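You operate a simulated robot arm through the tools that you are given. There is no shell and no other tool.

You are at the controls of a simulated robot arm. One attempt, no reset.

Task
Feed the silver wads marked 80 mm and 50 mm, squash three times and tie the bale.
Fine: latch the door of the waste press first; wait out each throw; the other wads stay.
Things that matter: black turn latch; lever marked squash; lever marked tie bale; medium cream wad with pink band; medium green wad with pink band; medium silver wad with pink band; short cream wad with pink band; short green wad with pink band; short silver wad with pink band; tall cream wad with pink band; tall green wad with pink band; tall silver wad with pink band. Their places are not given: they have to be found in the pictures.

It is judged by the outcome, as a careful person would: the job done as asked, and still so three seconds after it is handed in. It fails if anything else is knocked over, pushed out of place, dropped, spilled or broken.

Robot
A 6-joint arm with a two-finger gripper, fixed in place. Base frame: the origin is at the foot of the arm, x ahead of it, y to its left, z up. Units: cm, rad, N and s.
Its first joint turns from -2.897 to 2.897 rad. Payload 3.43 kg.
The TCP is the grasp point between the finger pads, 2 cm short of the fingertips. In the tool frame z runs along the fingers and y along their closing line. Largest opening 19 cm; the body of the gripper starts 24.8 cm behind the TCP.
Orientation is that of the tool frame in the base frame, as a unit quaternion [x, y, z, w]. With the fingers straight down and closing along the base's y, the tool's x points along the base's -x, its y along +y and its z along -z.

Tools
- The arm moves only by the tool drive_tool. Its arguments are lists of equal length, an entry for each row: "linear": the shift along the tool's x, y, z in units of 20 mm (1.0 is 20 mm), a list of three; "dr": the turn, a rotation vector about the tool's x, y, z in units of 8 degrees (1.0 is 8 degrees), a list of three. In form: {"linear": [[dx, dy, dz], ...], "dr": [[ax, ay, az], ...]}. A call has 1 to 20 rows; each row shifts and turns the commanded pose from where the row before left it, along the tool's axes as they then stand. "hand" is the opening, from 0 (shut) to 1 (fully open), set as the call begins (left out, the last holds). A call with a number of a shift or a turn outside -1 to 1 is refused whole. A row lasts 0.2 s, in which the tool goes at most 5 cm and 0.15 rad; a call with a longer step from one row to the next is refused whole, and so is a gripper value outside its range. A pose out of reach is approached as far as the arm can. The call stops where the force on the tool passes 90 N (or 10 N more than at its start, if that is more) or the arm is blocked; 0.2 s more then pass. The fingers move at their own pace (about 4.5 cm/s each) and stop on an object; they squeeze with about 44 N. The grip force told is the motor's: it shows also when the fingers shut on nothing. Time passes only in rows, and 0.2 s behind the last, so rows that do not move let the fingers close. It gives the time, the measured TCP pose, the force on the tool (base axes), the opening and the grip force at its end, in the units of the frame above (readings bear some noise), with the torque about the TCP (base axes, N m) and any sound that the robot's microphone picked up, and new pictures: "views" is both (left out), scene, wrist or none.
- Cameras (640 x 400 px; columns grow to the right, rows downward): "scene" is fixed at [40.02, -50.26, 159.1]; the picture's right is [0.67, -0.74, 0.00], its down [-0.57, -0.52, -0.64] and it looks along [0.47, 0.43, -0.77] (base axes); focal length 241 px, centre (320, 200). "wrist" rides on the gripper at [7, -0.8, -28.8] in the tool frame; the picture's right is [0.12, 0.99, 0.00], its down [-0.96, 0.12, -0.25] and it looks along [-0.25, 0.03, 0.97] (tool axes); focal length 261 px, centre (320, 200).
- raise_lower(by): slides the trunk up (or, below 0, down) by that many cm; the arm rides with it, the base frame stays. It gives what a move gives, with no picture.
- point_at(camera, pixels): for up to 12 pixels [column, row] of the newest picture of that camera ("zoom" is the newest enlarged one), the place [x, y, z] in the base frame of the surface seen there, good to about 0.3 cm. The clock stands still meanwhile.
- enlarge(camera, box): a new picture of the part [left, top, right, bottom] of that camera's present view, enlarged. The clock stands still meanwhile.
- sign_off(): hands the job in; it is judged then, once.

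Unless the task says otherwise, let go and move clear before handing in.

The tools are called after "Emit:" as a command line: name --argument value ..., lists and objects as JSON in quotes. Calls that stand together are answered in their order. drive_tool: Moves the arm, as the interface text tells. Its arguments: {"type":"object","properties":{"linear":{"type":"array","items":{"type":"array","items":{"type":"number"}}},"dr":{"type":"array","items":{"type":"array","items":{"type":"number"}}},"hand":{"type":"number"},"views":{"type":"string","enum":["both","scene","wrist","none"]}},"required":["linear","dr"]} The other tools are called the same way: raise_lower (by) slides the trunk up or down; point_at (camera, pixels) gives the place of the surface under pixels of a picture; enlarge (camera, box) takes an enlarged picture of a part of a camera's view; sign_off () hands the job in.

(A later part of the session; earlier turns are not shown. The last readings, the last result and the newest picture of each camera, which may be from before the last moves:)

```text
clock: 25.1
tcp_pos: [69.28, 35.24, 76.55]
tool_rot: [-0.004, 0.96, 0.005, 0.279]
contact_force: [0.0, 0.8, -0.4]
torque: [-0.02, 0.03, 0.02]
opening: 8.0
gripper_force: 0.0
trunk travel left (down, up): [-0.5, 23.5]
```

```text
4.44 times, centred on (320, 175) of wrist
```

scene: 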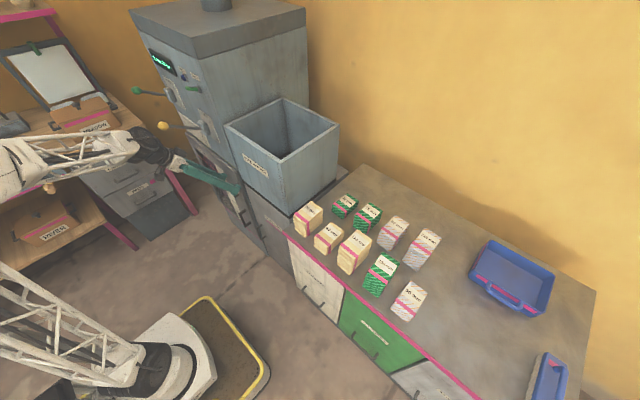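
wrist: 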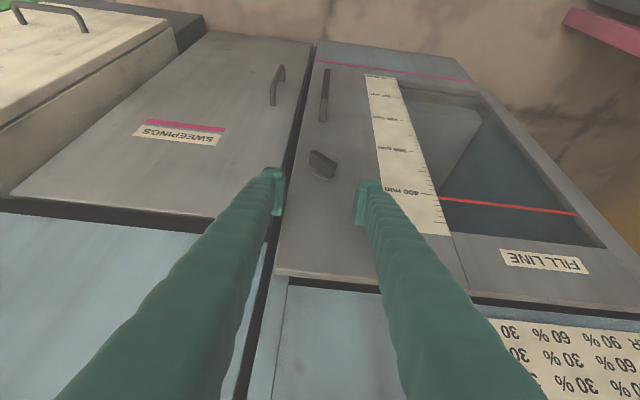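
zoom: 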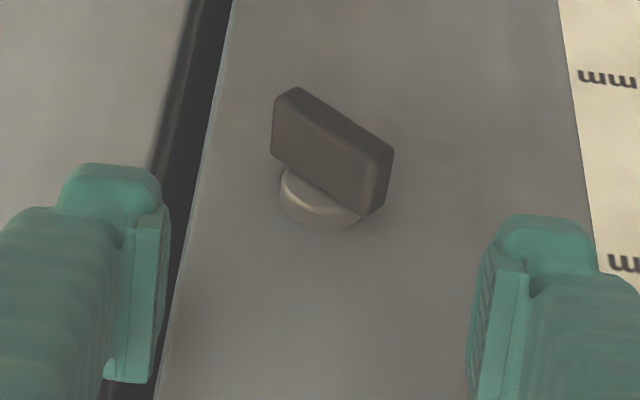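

The fingers straddle the tilted bar. I'll lower them around it to z≈69.3.

Emit:
drive_tool --linear '[[0.535, 0.012, 0.726], [0.535, 0.012, 0.726], [0.535, 0.012, 0.726], [0.535, 0.012, 0.726], [0, 0, 0]]' --dr '[[0, 0, 0], [0, 0, 0], [0, 0, 0], [0, 0, 0], [0, 0, 0]]'

Emit:
enlarge --camera "wrist" --box '[260, 130, 380, 220]'

```text
clock: 26.3
tcp_pos: [68.83, 35.52, 69.37]
tool_rot: [-0.003, 0.96, 0.006, 0.279]
contact_force: [-0.3, -0.7, 0.3]
torque: [0.02, 0.02, 0.0]
opening: 7.98
gripper_force: 0.1
trunk travel left (down, up): [-0.5, 23.5]
```

scene: 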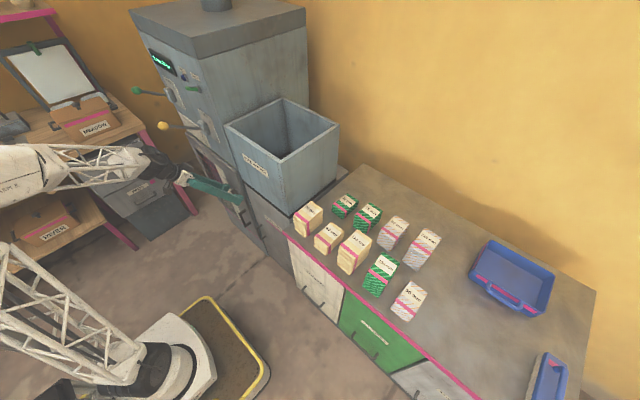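
wrist: 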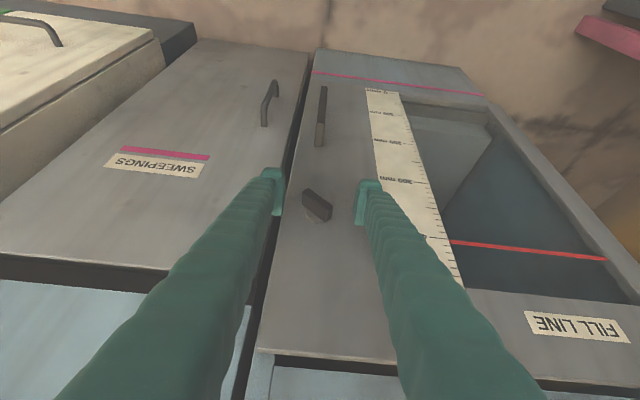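

```text
4.44 times, centred on (320, 175) of wrist
```

zoom: 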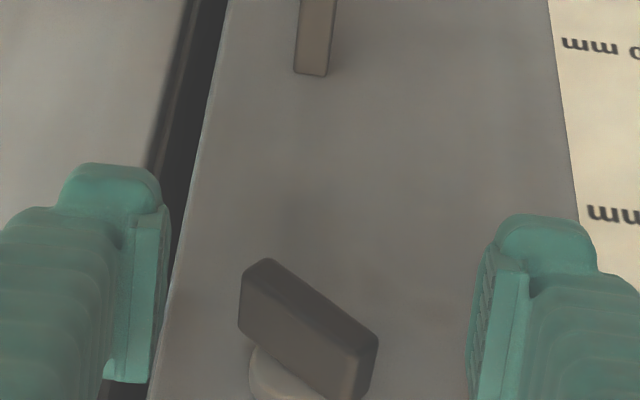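

The bar sits centred between the fingers. I'll close on it.

Emit:
drive_tool --linear '[[0, 0, 0], [0, 0, 0], [0, 0, 0], [0, 0, 0], [0, 0, 0], [0, 0, 0], [0, 0, 0], [0, 0, 0]]' --dr '[[0, 0, 0], [0, 0, 0], [0, 0, 0], [0, 0, 0], [0, 0, 0], [0, 0, 0], [0, 0, 0], [0, 0, 0]]' --hand 0

Emit:
enlarge --camera "wrist" --box '[260, 130, 380, 220]'

```text
clock: 28.1
tcp_pos: [68.7, 35.32, 69.3]
tool_rot: [-0.002, 0.961, 0.003, 0.278]
contact_force: [2.3, -43.6, -10.2]
torque: [-0.14, -0.05, -0.47]
opening: 1.12
gripper_force: 44.9
trunk travel left (down, up): [-0.5, 23.5]
```

scene: 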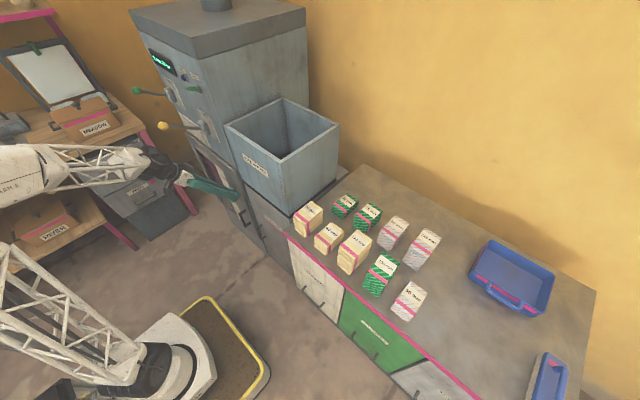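
wrist: 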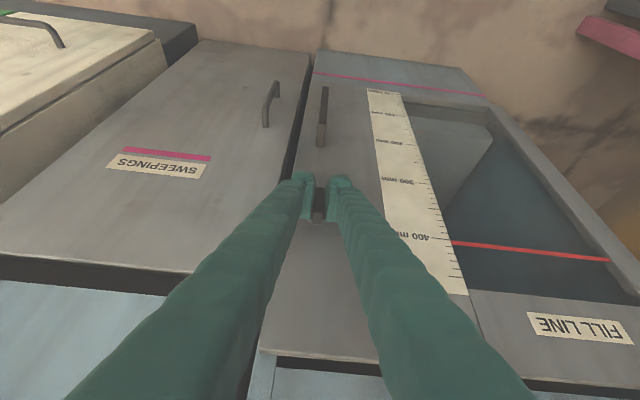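

```text
4.44 times, centred on (320, 175) of wrist
```

zoom: 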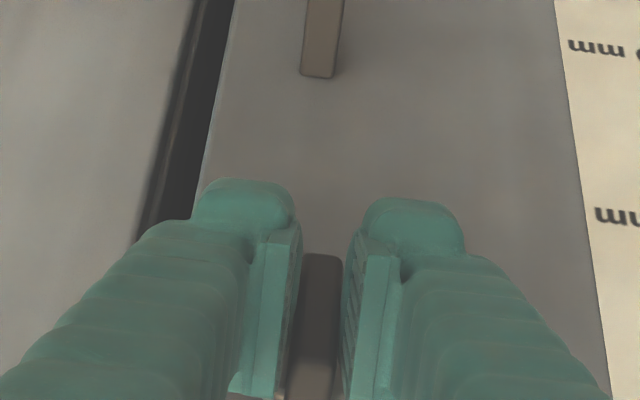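

The opening is 1.12 cm, i.e. the bar's thickness, so it is now vertical. I'll release, lift away and check that it stays.

Emit:
drive_tool --linear '[[0, 0, 0], [0, 0, 0], [0, 0, 0], [0, 0, 0], [-0.53, 0, -0.848], [-0.53, 0, -0.848], [-0.53, 0, -0.848], [-0.53, 0, -0.848], [0, 0, 0]]' --dr '[[0, 0, 0], [0, 0, 0], [0, 0, 0], [0, 0, 0], [0, 0, 0], [0, 0, 0], [0, 0, 0], [0, 0, 0], [0, 0, 0]]' --hand 0.35

Emit:
enlarge --camera "wrist" --box '[260, 110, 380, 220]'

Emit:
enlarge --camera "scene" --box '[130, 40, 280, 220]'

```text
clock: 30.1
tcp_pos: [68.55, 35.3, 77.27]
tool_rot: [-0.004, 0.96, 0.004, 0.279]
contact_force: [-0.6, 0.2, -0.7]
torque: [-0.03, -0.02, 0.05]
opening: 6.64
gripper_force: 0.0
trunk travel left (down, up): [-0.5, 23.5]
```

scene: 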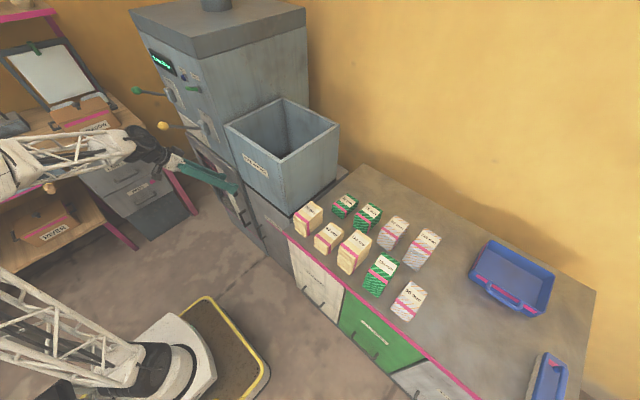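
wrist: 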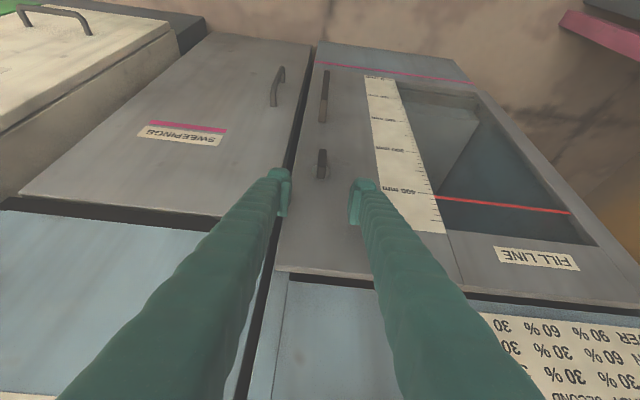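

```text
3.64 times, centred on (320, 165) of wrist
```

zoom: 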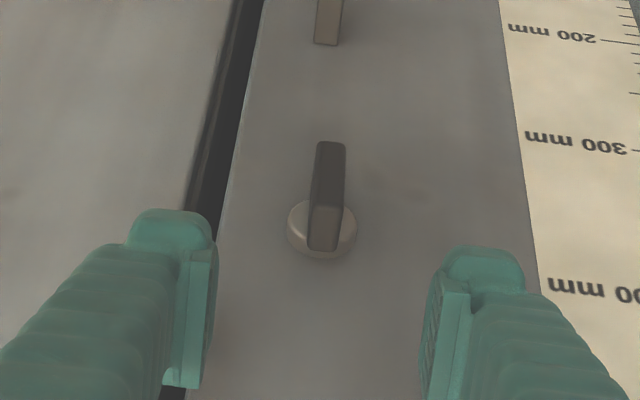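

```text
2.22 times, centred on (205, 130) of scene
```

zoom: 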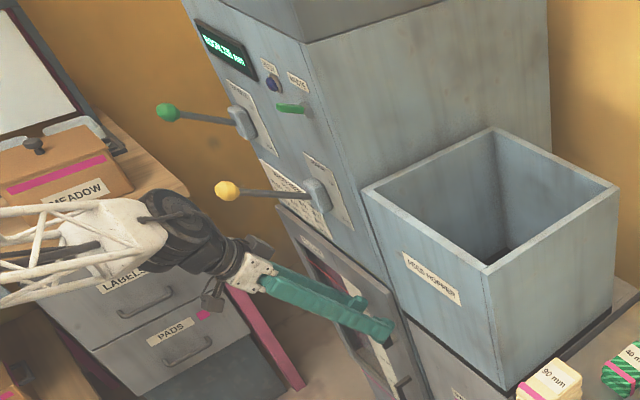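

The thumb-turn is now vertical and stays. Next the wads: I'll enlarge the 80 mm and 50 mm silver wads and measure their corners.

Emit:
enlarge --camera "scene" --box '[365, 200, 455, 330]'

```text
3.08 times, centred on (410, 265) of scene
```

zoom: 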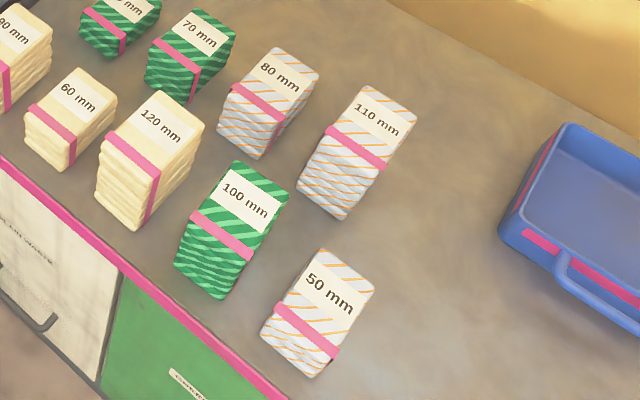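

Emit:
point_at --camera "zoom" --pixels '[[278, 50], [316, 70], [277, 118], [236, 88], [262, 155], [221, 128], [322, 252], [372, 283], [338, 355], [278, 308], [312, 374], [265, 335]]'

Emit:
point_at --camera "zoom" --pixels '[[368, 90], [413, 113], [378, 165], [325, 135], [236, 163], [286, 190], [245, 258], [193, 215], [196, 15], [233, 38], [192, 78], [150, 48]]'

```text
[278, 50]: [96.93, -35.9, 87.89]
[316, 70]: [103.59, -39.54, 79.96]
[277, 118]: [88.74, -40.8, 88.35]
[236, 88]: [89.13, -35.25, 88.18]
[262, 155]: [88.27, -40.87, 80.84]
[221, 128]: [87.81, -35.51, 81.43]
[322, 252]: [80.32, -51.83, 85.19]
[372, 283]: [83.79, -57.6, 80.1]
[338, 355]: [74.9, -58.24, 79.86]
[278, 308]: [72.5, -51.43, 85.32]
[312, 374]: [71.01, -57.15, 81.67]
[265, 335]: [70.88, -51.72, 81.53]
```

```text
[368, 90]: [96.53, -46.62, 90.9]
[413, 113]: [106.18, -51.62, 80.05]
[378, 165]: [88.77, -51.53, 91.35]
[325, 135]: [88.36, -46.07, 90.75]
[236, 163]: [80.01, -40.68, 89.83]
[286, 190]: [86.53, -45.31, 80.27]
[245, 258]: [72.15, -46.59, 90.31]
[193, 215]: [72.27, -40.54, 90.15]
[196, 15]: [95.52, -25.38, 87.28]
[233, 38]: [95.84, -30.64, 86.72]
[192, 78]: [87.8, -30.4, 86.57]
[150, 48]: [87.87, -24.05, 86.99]
```

Measured: 80 mm wad spans x 88.5–97, y −41…−35.3, top z 88.3; 50 mm wad x 72–80.5, y −57.3…−51.6, top 85.2, both axis-aligned. First I slide right (y≈27) clear of the levers, then raise the trunk.

Emit:
drive_tool --linear '[[0.848, 0, -0.53], [0.424, 0, -0.265], [0, -1, 0], [0, -1, 0], [0, -1, 0], [0, -1, 0], [0, -0.2, 0], [0, 0, 0]]' --dr '[[0, 0, 0], [0, 0, 0], [0, 0, 0], [0, 0, 0], [0, 0, 0], [0, 0, 0], [0, 0, 0], [0, 0, 0]]' --views "none"

Emit:
raise_lower --by 17

```text
clock: 31.9
tcp_pos: [65.75, 26.99, 77.26]
tool_rot: [-0.004, 0.96, 0.005, 0.279]
contact_force: [0.7, 0.3, 1.1]
torque: [-0.01, -0.01, -0.01]
opening: 6.63
gripper_force: 0.1
trunk travel left (down, up): [-0.5, 23.5]
```

```text
clock: 33.9
tcp_pos: [65.79, 26.9, 94.19]
tool_rot: [-0.005, 0.96, 0.006, 0.278]
contact_force: [0.2, 0.6, -0.4]
torque: [0.02, 0.01, -0.01]
opening: 6.63
gripper_force: 0.1
trunk travel left (down, up): [-17.5, 6.5]
```

Trunk is back up, z=94. Now I straighten to 12 degrees pitch and rise to z≈124 in front of the hopper.

Emit:
drive_tool --linear '[[0, 0, 0], [0, 0, 0], [0, 0, 0], [-0.215, 0, -0.977], [-0.215, 0, -0.977], [-0.215, 0, -0.977], [-0.215, 0, -0.977], [-0.215, 0, -0.977], [-0.215, 0, -0.977], [-0.215, 0, -0.977], [-0.215, 0, -0.977], [-0.215, 0, -0.977], [-0.215, 0, -0.977], [-0.215, 0, -0.977], [-0.215, 0, -0.977], [-0.215, 0, -0.977], [-0.215, 0, -0.977], [-0.215, 0, -0.977], [0, 0, 0]]' --dr '[[0, 0.83, 0], [0, 0.83, 0], [0, 0.83, 0], [0, 0, 0], [0, 0, 0], [0, 0, 0], [0, 0, 0], [0, 0, 0], [0, 0, 0], [0, 0, 0], [0, 0, 0], [0, 0, 0], [0, 0, 0], [0, 0, 0], [0, 0, 0], [0, 0, 0], [0, 0, 0], [0, 0, 0], [0, 0, 0]]'

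```text
clock: 37.9
tcp_pos: [65.67, 26.76, 124.05]
tool_rot: [-0.004, 0.994, 0.004, 0.109]
contact_force: [-0.2, 0.5, -0.3]
torque: [0.01, 0.0, -0.02]
opening: 6.64
gripper_force: 0.0
trunk travel left (down, up): [-17.5, 6.5]
```

scene: 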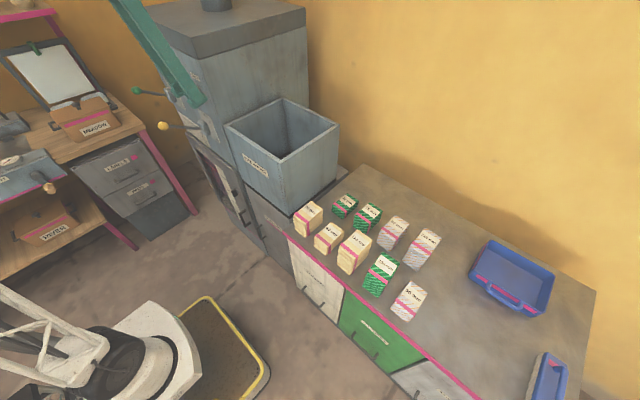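
wrist: 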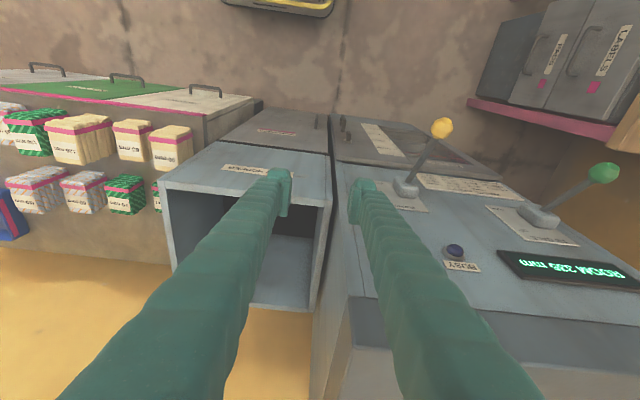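

At z=124, clear of the hopper's rim (z 108). I'll move over the hopper's middle to see its inside.

Emit:
drive_tool --linear '[[0, -1, 0], [0, -1, 0], [0, -1, 0], [0, -1, 0], [0, -1, 0], [0, -1, 0], [0, -1, 0], [-0.977, 0, 0.215], [-0.977, 0, 0.215], [-0.977, 0, 0.215], [-0.977, 0, 0.215], [-0.977, 0, 0.215], [-0.977, 0, 0.215], [-0.977, 0, 0.215], [-0.977, 0, 0.215], [-0.977, 0, 0.215], [0, 0, 0]]' --dr '[[0, 0, 0], [0, 0, 0], [0, 0, 0], [0, 0, 0], [0, 0, 0], [0, 0, 0], [0, 0, 0], [0, 0, 0], [0, 0, 0], [0, 0, 0], [0, 0, 0], [0, 0, 0], [0, 0, 0], [0, 0, 0], [0, 0, 0], [0, 0, 0], [0, 0, 0]]' --hand 0.45

Emit:
point_at --camera "wrist" --pixels '[[320, 150], [320, 200], [300, 230], [340, 250], [320, 280], [320, 120], [290, 180], [350, 180], [250, 150], [400, 150], [180, 200], [460, 200]]'

Emit:
enlarge --camera "scene" --box '[140, 40, 240, 140]'

```text
clock: 41.5
tcp_pos: [83.76, 12.94, 124.05]
tool_rot: [-0.003, 0.994, 0.003, 0.109]
contact_force: [0.7, 0.3, 1.6]
torque: [0.0, 0.02, -0.02]
opening: 8.54
gripper_force: 0.1
trunk travel left (down, up): [-17.5, 6.5]
```

scene: 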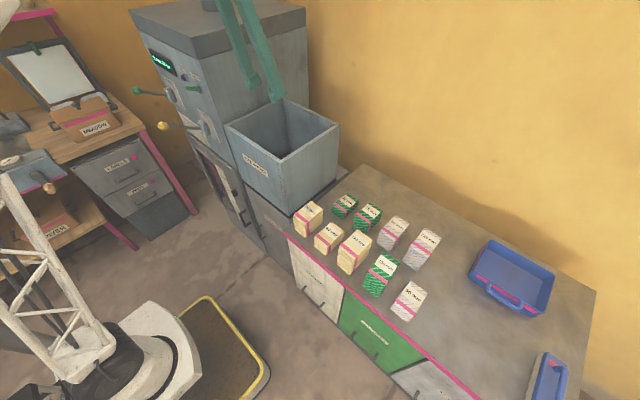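
wrist: 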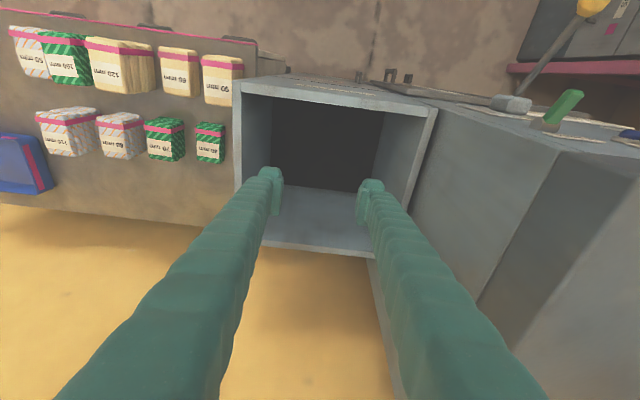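

```text
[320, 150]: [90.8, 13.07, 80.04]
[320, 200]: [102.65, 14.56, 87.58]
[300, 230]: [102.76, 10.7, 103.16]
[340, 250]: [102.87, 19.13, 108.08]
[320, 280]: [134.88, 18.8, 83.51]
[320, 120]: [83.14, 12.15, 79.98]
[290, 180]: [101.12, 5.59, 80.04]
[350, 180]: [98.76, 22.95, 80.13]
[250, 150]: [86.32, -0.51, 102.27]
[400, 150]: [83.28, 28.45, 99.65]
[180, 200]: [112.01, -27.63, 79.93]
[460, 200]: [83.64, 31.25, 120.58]
```

```text
4.00 times, centred on (190, 90) of scene
```

zoom: 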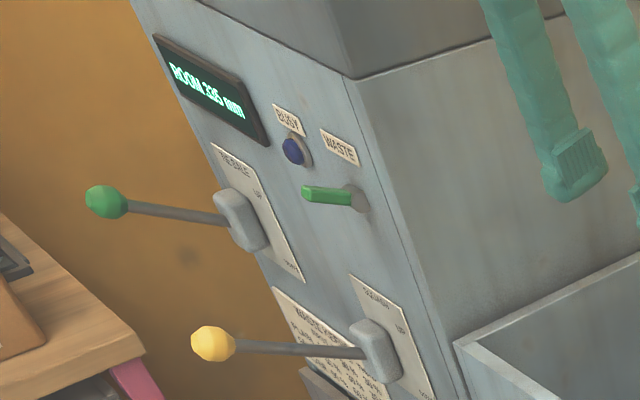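

The hopper floor is at z≈80, the same as the table, with inside about x 76–102, y −0.5…27; that gives a simple place-down. Now I move over toward the 80 mm wad.

Emit:
drive_tool --linear '[[0, -1, 0], [0, -1, 0], [0, -1, 0], [0, -1, 0], [0, -1, 0], [0, -1, 0], [0, -1, 0], [0, -1, 0], [0, -1, 0], [0, -1, 0], [0, -1, 0], [0, -1, 0], [0, -1, 0], [0, -1, 0], [0, -1, 0], [0, -1, 0], [0, -1, 0], [0, -1, 0], [0, -1, 0], [0, -1, 0]]' --dr '[[0, 0, 0], [0, 0, 0], [0, 0, 0], [0, 0, 0], [0, 0, 0], [0, 0, 0], [0, 0, 0], [0, 0, 0], [0, 0, 0], [0, 0, 0], [0, 0, 0], [0, 0, 0], [0, 0, 0], [0, 0, 0], [0, 0, 0], [0, 0, 0], [0, 0, 0], [0, 0, 0], [0, 0, 0], [0, 0, 0]]' --hand 0.42 --views "none"

Emit:
drive_tool --linear '[[0, -1, 0], [0, -1, 0], [0, -1, 0], [0, -1, 0], [0, -1, 0], [0, -0.55, 0], [-0.74, 0, 1.0], [-0.5, 0, 1.0], [-0.5, 0, 1.0], [-0.5, 0, 1.0], [-0.5, 0, 1.0], [0, 0, 0]]' --dr '[[0, 0, 0], [0, 0, 0], [0, 0, 0], [0, 0, 0], [0, 0, 0], [0, 0, 0], [0, 0, 0], [0, 0, 0], [0, 0, 0], [0, 0, 0], [0, 0, 0], [0, 0, 0]]'

```text
clock: 45.6
tcp_pos: [84.04, -27.1, 123.94]
tool_rot: [-0.004, 0.994, 0.004, 0.109]
contact_force: [0.3, 0.2, -0.9]
torque: [-0.08, 0.01, -0.04]
opening: 7.97
gripper_force: 0.1
trunk travel left (down, up): [-17.5, 6.5]
```

```text
clock: 48.2
tcp_pos: [91.76, -38.27, 114.87]
tool_rot: [-0.004, 0.994, 0.004, 0.108]
contact_force: [-0.4, 0.1, -0.8]
torque: [-0.01, 0.03, 0.02]
opening: 7.99
gripper_force: 0.0
trunk travel left (down, up): [-17.5, 6.5]
```

scene: 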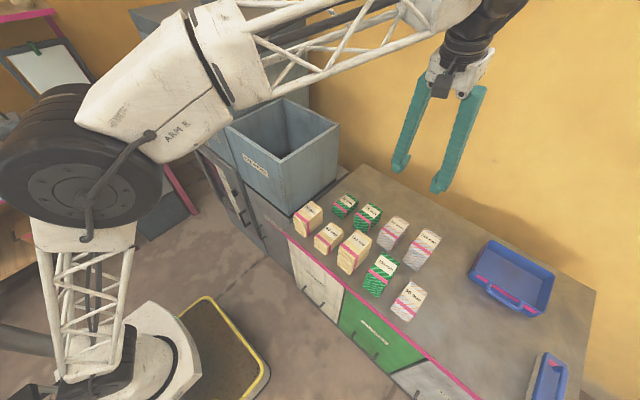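
wrist: 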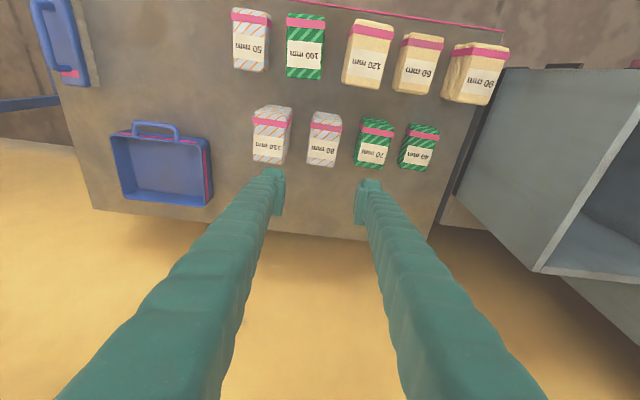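

Aligned over the 80 mm wad at wrist (323,140). I'll descend to z≈97, above the neighbouring tops (91), and re-measure.

Emit:
drive_tool --linear '[[0.15, 0, 0.99], [0.15, 0, 0.99], [0.15, 0, 0.99], [0.15, 0, 0.99], [0.215, 0, 0.977], [0.215, 0, 0.977], [0.215, 0, 0.977], [0.215, 0, 0.977], [0.215, 0, 0.977], [0, 0, 0]]' --dr '[[0, 0, 0], [0, 0, 0], [0, 0, 0], [0, 0, 0], [0, 0, 0], [0, 0, 0], [0, 0, 0], [0, 0, 0], [0, 0, 0], [0, 0, 0]]'

Emit:
enlarge --camera "wrist" --box '[220, 80, 420, 230]'

```text
clock: 50.5
tcp_pos: [92.25, -37.79, 97.13]
tool_rot: [-0.004, 0.994, 0.004, 0.109]
contact_force: [0.5, 0.4, -0.2]
torque: [0.0, 0.01, -0.01]
opening: 7.99
gripper_force: 0.0
trunk travel left (down, up): [-17.5, 6.5]
```

scene: 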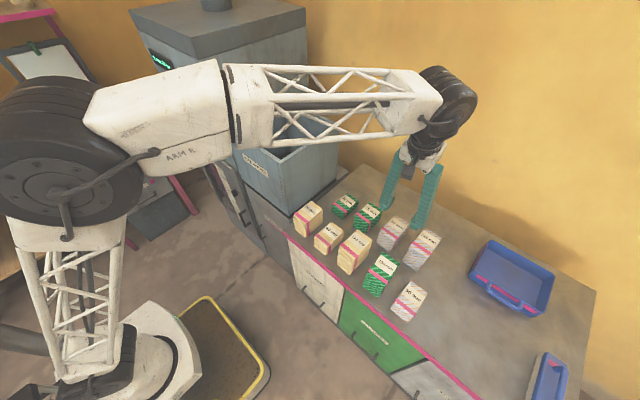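
wrist: 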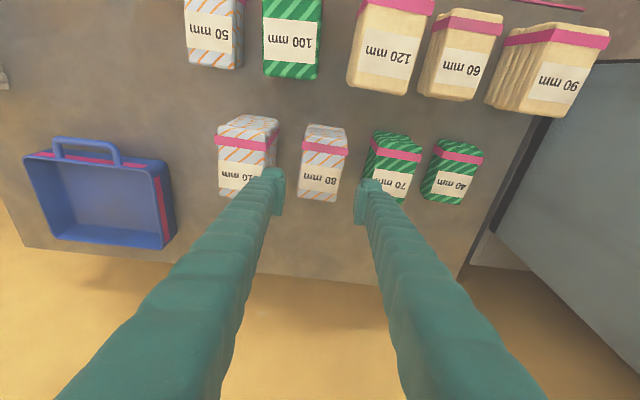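

```text
2.67 times, centred on (320, 155) of wrist
```

zoom: 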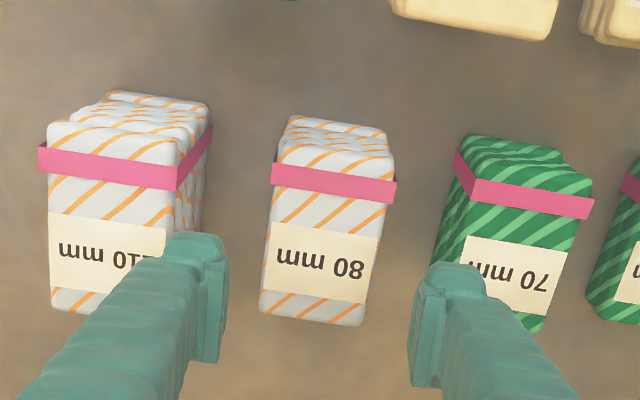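

Emit:
point_at --camera "zoom" --pixels '[[282, 150], [390, 160], [262, 312], [360, 322], [318, 245], [270, 240], [372, 250], [170, 225], [455, 245], [205, 240], [440, 285]]'

```text
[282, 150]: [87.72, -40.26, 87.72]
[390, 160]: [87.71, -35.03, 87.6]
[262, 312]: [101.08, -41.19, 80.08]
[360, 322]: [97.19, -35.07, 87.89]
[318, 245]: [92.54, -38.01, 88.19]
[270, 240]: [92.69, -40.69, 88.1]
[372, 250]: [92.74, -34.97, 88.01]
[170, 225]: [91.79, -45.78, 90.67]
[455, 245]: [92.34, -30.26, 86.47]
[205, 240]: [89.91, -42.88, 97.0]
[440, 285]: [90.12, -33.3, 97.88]
```

Centred: wad y −40.7…−35.0 versus TCP −37.8, neighbours at −45.8 and −30.3. I'll narrow the hand a little and go down to z≈85.8.

Emit:
drive_tool --linear '[[0, -0.02, 0], [0, 0, 0], [0.215, 0, 0.977], [0.215, 0, 0.977], [0.215, 0, 0.977], [0.215, 0, 0.977], [0.108, 0, 0.488], [0.108, 0, 0.488], [0.13, 0, 0.6], [0, 0, 0]]' --dr '[[0, 0, 0], [0, 0, 0], [0, 0, 0], [0, 0, 0], [0, 0, 0], [0, 0, 0], [0, 0, 0], [0, 0, 0], [0, 0, 0], [0, 0, 0]]' --hand 0.39

Emit:
enlarge --camera "wrist" --box '[220, 80, 420, 230]'

```text
clock: 52.6
tcp_pos: [92.22, -37.94, 85.92]
tool_rot: [-0.004, 0.994, 0.004, 0.109]
contact_force: [0.5, -0.6, -0.7]
torque: [-0.02, -0.03, 0.01]
opening: 7.44
gripper_force: 0.0
trunk travel left (down, up): [-17.5, 6.5]
```

scene: 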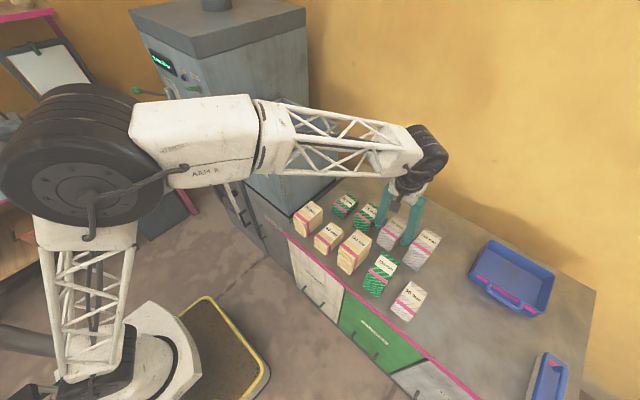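
wrist: 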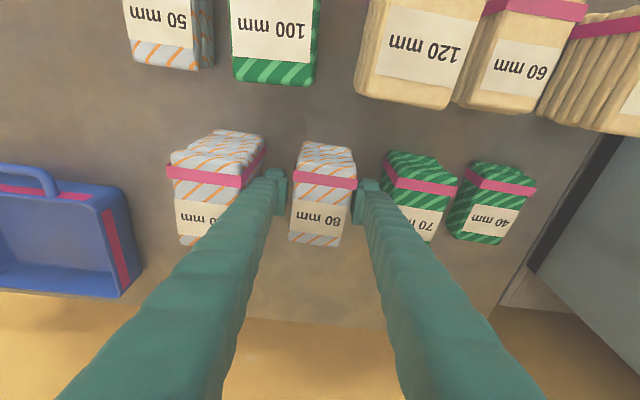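

```text
2.67 times, centred on (320, 155) of wrist
```

zoom: 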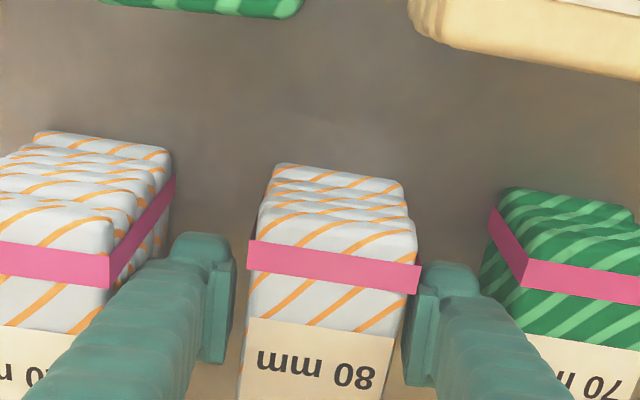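

Fingers straddle the wad cleanly without touching neighbours. Closing now.

Emit:
drive_tool --linear '[[0.043, 0, 0.2], [0, 0, 0], [0, 0, 0], [0, 0, 0], [0, 0, 0]]' --dr '[[0, 0, 0], [0, 0, 0], [0, 0, 0], [0, 0, 0], [0, 0, 0]]' --hand 0 --views "none"

Emit:
drive_tool --linear '[[-0.108, 0, -0.488], [-0.108, 0, -0.488], [-0.108, 0, -0.488], [-0.108, 0, -0.488], [-0.215, 0, -0.977], [-0.215, 0, -0.977], [-0.215, 0, -0.977], [0, 0, 0]]' --dr '[[0, 0, 0], [0, 0, 0], [0, 0, 0], [0, 0, 0], [0, 0, 0], [0, 0, 0], [0, 0, 0], [0, 0, 0]]'

```text
clock: 53.9
tcp_pos: [92.23, -38.03, 85.62]
tool_rot: [-0.003, 0.994, 0.003, 0.109]
contact_force: [5.3, 0.1, 26.6]
torque: [-0.23, 0.2, -0.17]
opening: 6.45
gripper_force: 43.8
trunk travel left (down, up): [-17.5, 6.5]
```

```text
clock: 55.6
tcp_pos: [92.23, -38.31, 95.53]
tool_rot: [-0.004, 0.994, 0.004, 0.109]
contact_force: [-0.1, 0.0, -0.7]
torque: [0.0, 0.01, 0.0]
opening: 6.41
gripper_force: 44.3
trunk travel left (down, up): [-17.5, 6.5]
```

scene: 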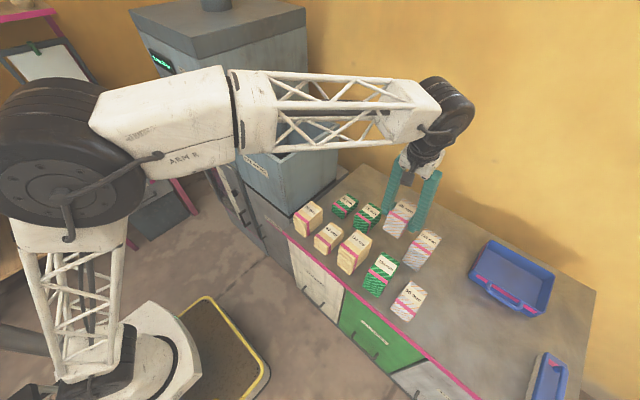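
wrist: 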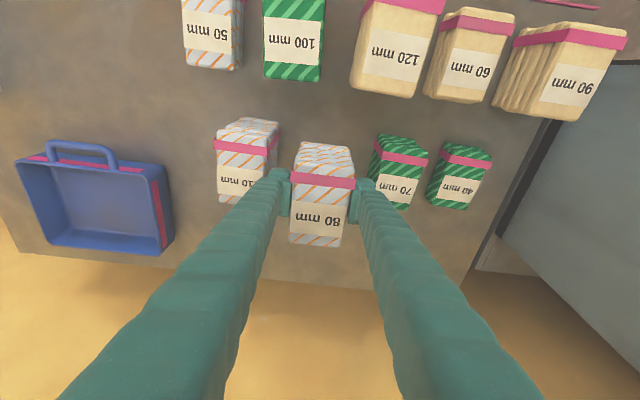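

The 80 mm wad is held (opening 6.4, 44 N) and its neighbours are undisturbed. I'll lift to z≈119 and carry it over to the hopper.

Emit:
drive_tool --linear '[[-0.215, 0, -0.977], [-0.215, 0, -0.977], [-0.215, 0, -0.977], [-0.215, 0, -0.977], [-0.215, 0, -0.977], [-0.215, 0, -0.977], [-0.215, 0, -0.977], [-0.215, 0, -0.977], [-0.215, 0, -0.977], [-0.215, 0, -0.977], [-0.215, 0, -0.977], [-0.215, 0, -0.977], [0, 1, 0], [0, 1, 0], [0, 1, 0], [0, 1, 0], [0, 1, 0], [0, 1, 0], [0, 0, 0]]' --dr '[[0, 0, 0], [0, 0, 0], [0, 0, 0], [0, 0, 0], [0, 0, 0], [0, 0, 0], [0, 0, 0], [0, 0, 0], [0, 0, 0], [0, 0, 0], [0, 0, 0], [0, 0, 0], [0, 0, 0], [0, 0, 0], [0, 0, 0], [0, 0, 0], [0, 0, 0], [0, 0, 0], [0, 0, 0]]' --views "none"

Emit:
drive_tool --linear '[[0, 1, 0], [0, 1, 0], [0, 1, 0], [0, 1, 0], [0, 1, 0], [0, 1, 0], [0, 1, 0], [0, 1, 0], [0, 1, 0], [0, 1, 0], [0, 1, 0], [0, 1, 0], [0, 1, 0], [0, 1, 0], [0, 1, 0], [0, 1, 0], [0, 1, 0], [0, 1, 0], [0, 1, 0], [0, 0.6, 0]]' --dr '[[0, 0, 0], [0, 0, 0], [0, 0, 0], [0, 0, 0], [0, 0, 0], [0, 0, 0], [0, 0, 0], [0, 0, 0], [0, 0, 0], [0, 0, 0], [0, 0, 0], [0, 0, 0], [0, 0, 0], [0, 0, 0], [0, 0, 0], [0, 0, 0], [0, 0, 0], [0, 0, 0], [0, 0, 0], [0, 0, 0]]'

```text
clock: 59.6
tcp_pos: [92.0, -26.08, 119.68]
tool_rot: [-0.004, 0.994, 0.004, 0.108]
contact_force: [1.0, 0.4, -0.8]
torque: [-0.01, -0.01, 0.03]
opening: 6.4
gripper_force: 43.5
trunk travel left (down, up): [-17.5, 6.5]
```

```text
clock: 63.9
tcp_pos: [91.93, 12.96, 119.73]
tool_rot: [-0.004, 0.994, 0.004, 0.109]
contact_force: [0.3, -0.2, -1.0]
torque: [0.07, -0.02, 0.0]
opening: 6.41
gripper_force: 43.8
trunk travel left (down, up): [-17.5, 6.5]
```

scene: 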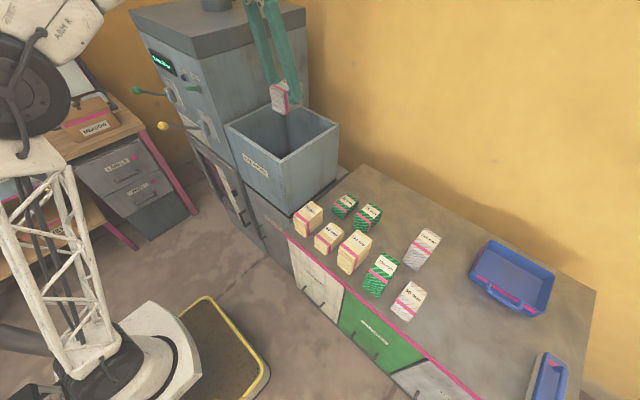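
wrist: 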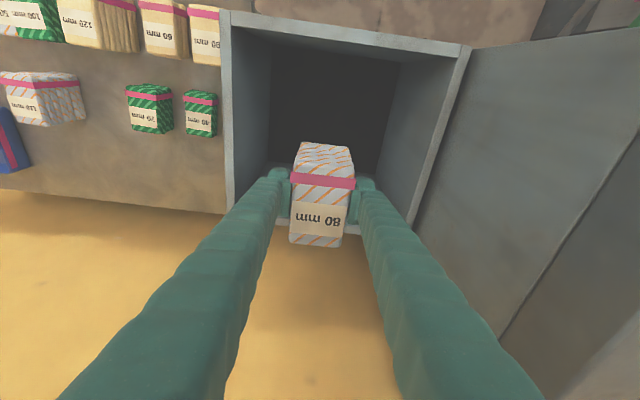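

The 80 mm wad hangs over the hopper at (91.9, 13), centred. I'll lower it straight in, slowing near the floor.

Emit:
drive_tool --linear '[[0.215, 0, 0.977], [0.215, 0, 0.977], [0.215, 0, 0.977], [0.215, 0, 0.977], [0.215, 0, 0.977], [0.215, 0, 0.977], [0.215, 0, 0.977], [0.215, 0, 0.977], [0.215, 0, 0.977], [0.215, 0, 0.977], [0.215, 0, 0.977], [0.215, 0, 0.977], [0.215, 0, 0.977], [0.215, 0, 0.977], [0.215, 0, 0.977], [0.108, 0, 0.488], [0.108, 0, 0.488], [0, 0, 0]]' --dr '[[0, 0, 0], [0, 0, 0], [0, 0, 0], [0, 0, 0], [0, 0, 0], [0, 0, 0], [0, 0, 0], [0, 0, 0], [0, 0, 0], [0, 0, 0], [0, 0, 0], [0, 0, 0], [0, 0, 0], [0, 0, 0], [0, 0, 0], [0, 0, 0], [0, 0, 0], [0, 0, 0]]'

```text
clock: 67.7
tcp_pos: [91.82, 13.3, 87.85]
tool_rot: [-0.004, 0.994, 0.004, 0.108]
contact_force: [0.5, 0.0, -1.1]
torque: [0.0, -0.01, 0.0]
opening: 6.41
gripper_force: 44.5
trunk travel left (down, up): [-17.5, 6.5]
```

scene: 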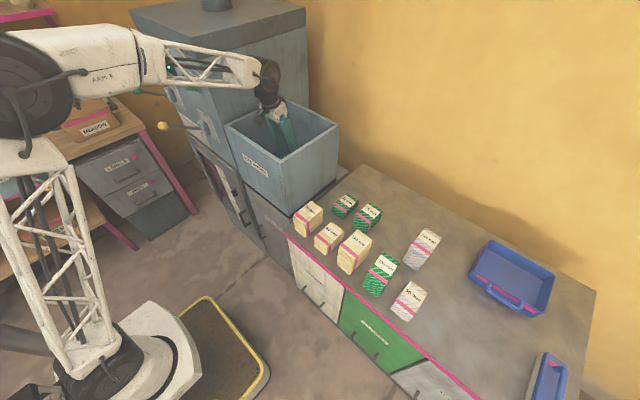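
wrist: 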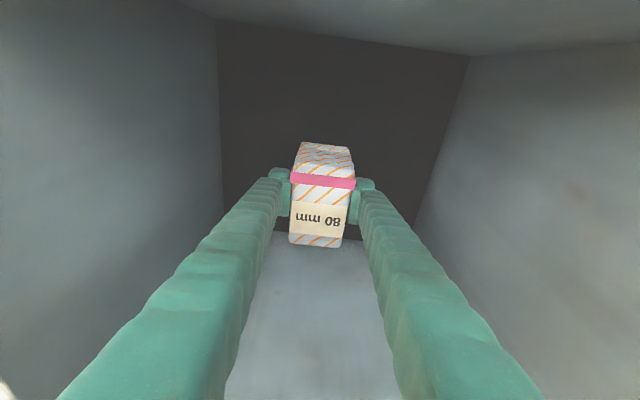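

About 2 cm above the floor. Lowering the last bit gently.

Emit:
drive_tool --linear '[[0.043, 0, 0.195], [0.043, 0, 0.195], [0.043, 0, 0.195], [0.043, 0, 0.195], [0.043, 0, 0.195], [0, 0, 0]]' --dr '[[0, 0, 0], [0, 0, 0], [0, 0, 0], [0, 0, 0], [0, 0, 0], [0, 0, 0]]' --views "wrist"

```text
clock: 69.0
tcp_pos: [91.89, 13.32, 85.8]
tool_rot: [-0.003, 0.994, 0.003, 0.108]
contact_force: [-0.6, -0.2, -1.3]
torque: [0.02, -0.03, -0.04]
opening: 6.39
gripper_force: 44.2
trunk travel left (down, up): [-17.5, 6.5]
```

wrist: 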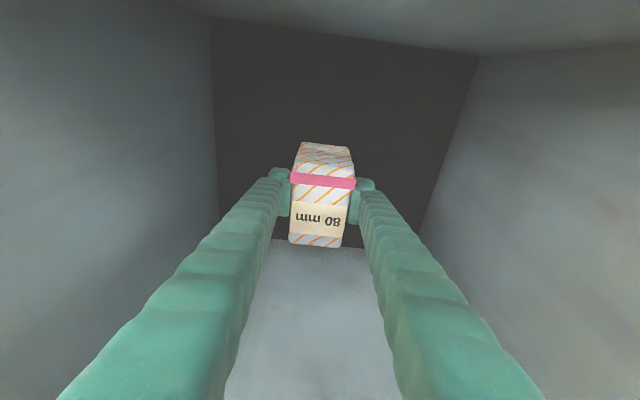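

Height matches the grasp height on the table (85.6). I'll release and rise out of the hopper.

Emit:
drive_tool --linear '[[0.02, 0, 0.09], [0, 0, 0], [0, 0, 0], [0, 0, 0], [0, 0, 0], [0, 0, 0]]' --dr '[[0, 0, 0], [0, 0, 0], [0, 0, 0], [0, 0, 0], [0, 0, 0], [0, 0, 0]]' --hand 0.5 --views "wrist"

Emit:
drive_tool --linear '[[-0.215, 0, -0.977], [-0.215, 0, -0.977], [-0.215, 0, -0.977], [-0.215, 0, -0.977], [-0.215, 0, -0.977], [-0.215, 0, -0.977], [-0.215, 0, -0.977], [-0.215, 0, -0.977], [-0.215, 0, -0.977], [-0.215, 0, -0.977], [-0.215, 0, -0.977], [-0.215, 0, -0.977], [-0.215, 0, -0.977], [-0.215, 0, -0.977], [-0.215, 0, -0.977], [-0.215, 0, -0.977], [-0.215, 0, -0.977], [0, 0, 0]]' --dr '[[0, 0, 0], [0, 0, 0], [0, 0, 0], [0, 0, 0], [0, 0, 0], [0, 0, 0], [0, 0, 0], [0, 0, 0], [0, 0, 0], [0, 0, 0], [0, 0, 0], [0, 0, 0], [0, 0, 0], [0, 0, 0], [0, 0, 0], [0, 0, 0], [0, 0, 0], [0, 0, 0]]'

Emit:
enlarge --camera "scene" --box '[140, 40, 240, 140]'

```text
clock: 70.5
tcp_pos: [91.83, 13.17, 85.63]
tool_rot: [-0.004, 0.994, 0.004, 0.109]
contact_force: [-1.7, 0.1, 0.1]
torque: [-0.01, 0.02, 0.02]
opening: 9.52
gripper_force: 0.0
trunk travel left (down, up): [-17.5, 6.5]
```

wrist: 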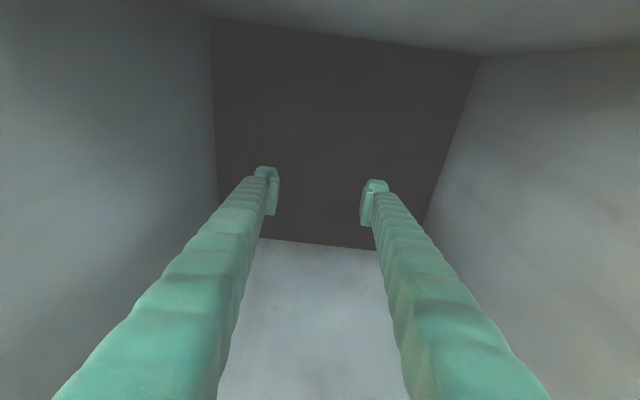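

```text
clock: 74.2
tcp_pos: [91.8, 13.0, 119.73]
tool_rot: [-0.004, 0.994, 0.004, 0.109]
contact_force: [-0.3, 0.5, -0.9]
torque: [-0.03, 0.03, 0.04]
opening: 9.49
gripper_force: 0.1
trunk travel left (down, up): [-17.5, 6.5]
```

scene: 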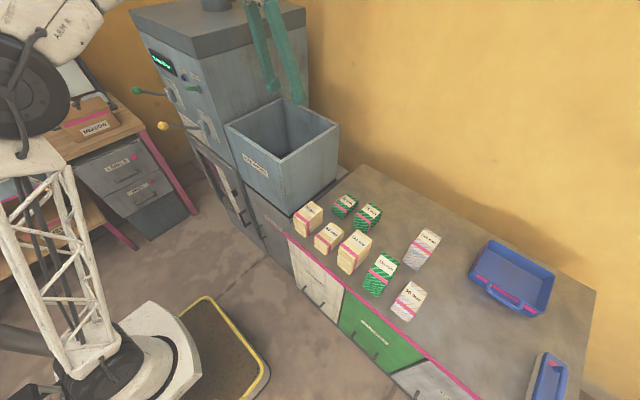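
wrist: 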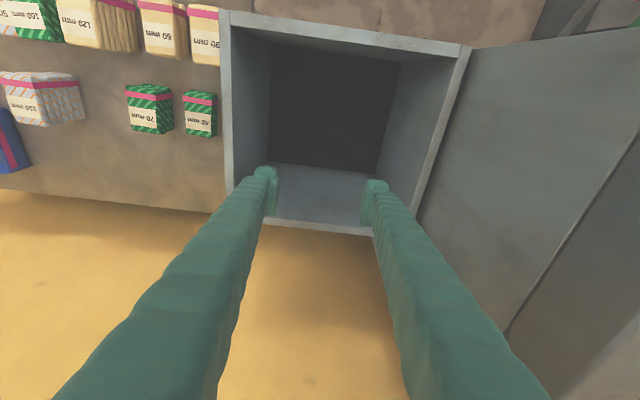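

```text
4.00 times, centred on (190, 90) of scene
```

zoom: 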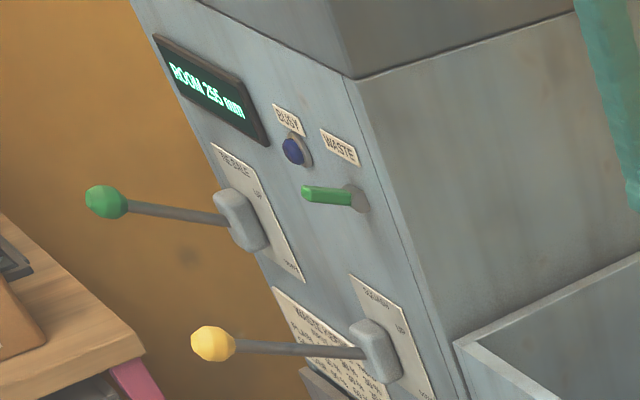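

The display now reads ROOM 255 mm: the 80 mm wad has been taken in. Next the 50 mm wad at about (76.3, −54.5).

Emit:
drive_tool --linear '[[0, -1, 0], [0, -1, 0], [0, -1, 0], [0, -1, 0], [0, -1, 0], [0, -1, 0], [0, -1, 0], [0, -1, 0], [0, -1, 0], [0, -1, 0], [0, -1, 0], [0, -1, 0], [0, -1, 0], [0, -1, 0], [0, -1, 0], [0, -1, 0], [0.977, -1, -0.215], [0.977, -1, -0.215], [0.977, -1, -0.215], [0.977, -1, -0.215]]' --dr '[[0, 0, 0], [0, 0, 0], [0, 0, 0], [0, 0, 0], [0, 0, 0], [0, 0, 0], [0, 0, 0], [0, 0, 0], [0, 0, 0], [0, 0, 0], [0, 0, 0], [0, 0, 0], [0, 0, 0], [0, 0, 0], [0, 0, 0], [0, 0, 0], [0, 0, 0], [0, 0, 0], [0, 0, 0], [0, 0, 0]]' --hand 0.42 --views "none"

Emit:
drive_tool --linear '[[0.977, -1, -0.215], [0.977, -1, -0.215], [0.977, -1, -0.215], [0.733, -1, -0.16], [0, -1, 0], [0, -1, 0], [0, -1, 0], [0, -1, 0], [0, -1, 0], [0, -1, 0], [0, -1, 0], [0, -1, 0], [0, -1, 0], [0, -0.75, 0], [0.215, 0, 0.977], [0.215, 0, 0.977], [0.215, 0, 0.977], [0.215, 0, 0.977], [0.215, 0, 0.977], [0, 0, 0]]' --dr '[[0, 0, 0], [0, 0, 0], [0, 0, 0], [0, 0, 0], [0, 0, 0], [0, 0, 0], [0, 0, 0], [0, 0, 0], [0, 0, 0], [0, 0, 0], [0, 0, 0], [0, 0, 0], [0, 0, 0], [0, 0, 0], [0, 0, 0], [0, 0, 0], [0, 0, 0], [0, 0, 0], [0, 0, 0], [0, 0, 0]]'

Emit:
enlarge --camera "wrist" --box '[220, 80, 420, 230]'

```text
clock: 78.5
tcp_pos: [84.3, -27.02, 119.13]
tool_rot: [-0.004, 0.994, 0.003, 0.109]
contact_force: [0.2, 0.0, -0.2]
torque: [-0.06, 0.11, -0.01]
opening: 7.97
gripper_force: 0.1
trunk travel left (down, up): [-17.5, 6.5]
```

```text
clock: 82.7
tcp_pos: [76.96, -54.61, 109.15]
tool_rot: [-0.004, 0.994, 0.004, 0.109]
contact_force: [-0.2, 1.2, -0.6]
torque: [-0.01, -0.03, -0.02]
opening: 7.96
gripper_force: 0.1
trunk travel left (down, up): [-17.5, 6.5]
```

scene: 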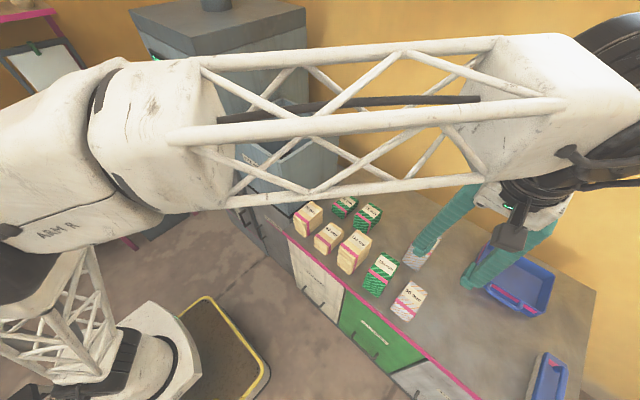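
wrist: 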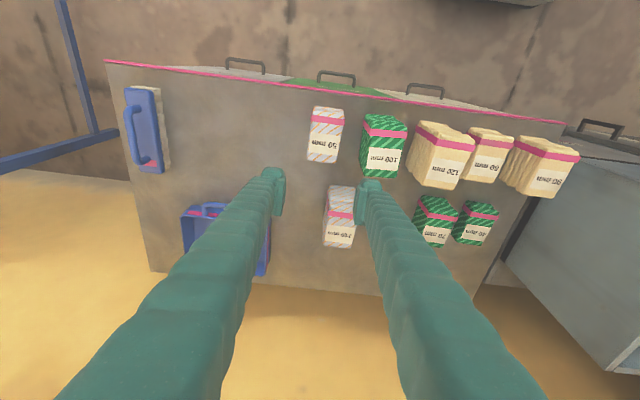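

```text
2.67 times, centred on (320, 155) of wrist
```

zoom: 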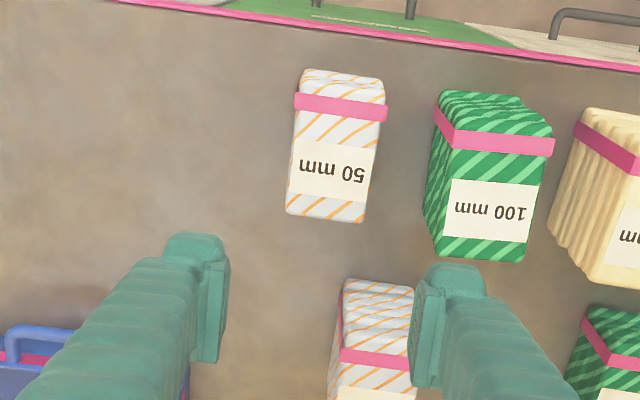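

Emit:
point_at --camera "zoom" --pixels '[[300, 95], [384, 105], [288, 210], [365, 218], [332, 150], [294, 150], [377, 155], [430, 180], [440, 250]]'

```text
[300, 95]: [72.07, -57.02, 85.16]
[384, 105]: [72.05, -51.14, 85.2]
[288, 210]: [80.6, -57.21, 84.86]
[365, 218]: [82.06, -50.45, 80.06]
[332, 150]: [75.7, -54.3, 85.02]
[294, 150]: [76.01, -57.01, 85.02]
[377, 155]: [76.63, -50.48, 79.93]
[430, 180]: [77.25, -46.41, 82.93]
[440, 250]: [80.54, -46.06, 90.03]
```

Wad spans y −57.05…−51.2, centre (76.3, −54.1). Shifting 0.5 cm and descending around it.

Emit:
drive_tool --linear '[[0.32, 0.25, -0.07], [0.215, 0, 0.977], [0.215, 0, 0.977], [0.215, 0, 0.977], [0.215, 0, 0.977], [0.215, 0, 0.977], [0.215, 0, 0.977], [0.215, 0, 0.977], [0.215, 0, 0.977], [0.215, 0, 0.977], [0, 0, 0]]' --dr '[[0, 0, 0], [0, 0, 0], [0, 0, 0], [0, 0, 0], [0, 0, 0], [0, 0, 0], [0, 0, 0], [0, 0, 0], [0, 0, 0], [0, 0, 0], [0, 0, 0]]' --hand 0.41

Emit:
enlarge --camera "wrist" --box '[220, 80, 420, 230]'

```text
clock: 85.0
tcp_pos: [76.28, -54.1, 91.05]
tool_rot: [-0.004, 0.994, 0.004, 0.109]
contact_force: [0.8, 0.0, -0.5]
torque: [0.03, -0.02, -0.02]
opening: 7.79
gripper_force: 0.0
trunk travel left (down, up): [-17.5, 6.5]
```

scene: 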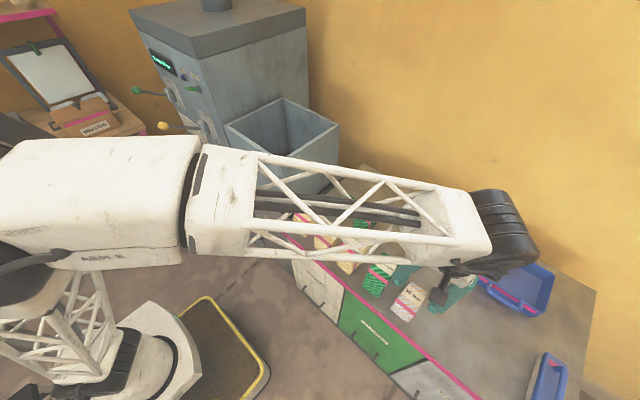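
wrist: 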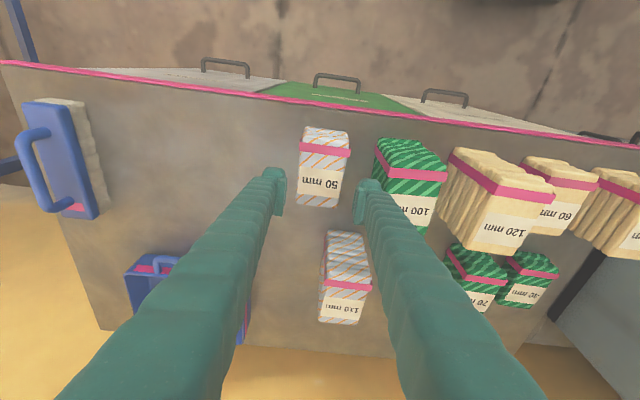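

```text
2.67 times, centred on (320, 155) of wrist
```

zoom: 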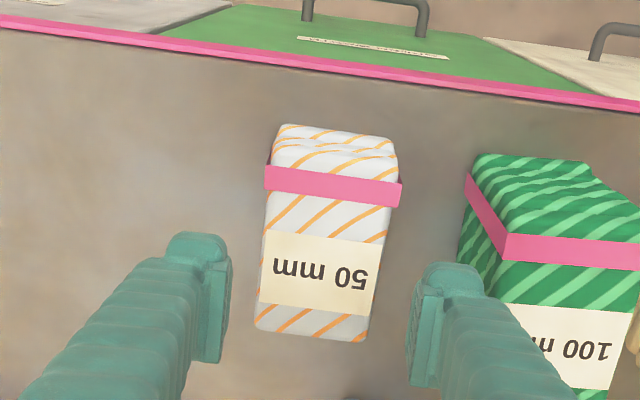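

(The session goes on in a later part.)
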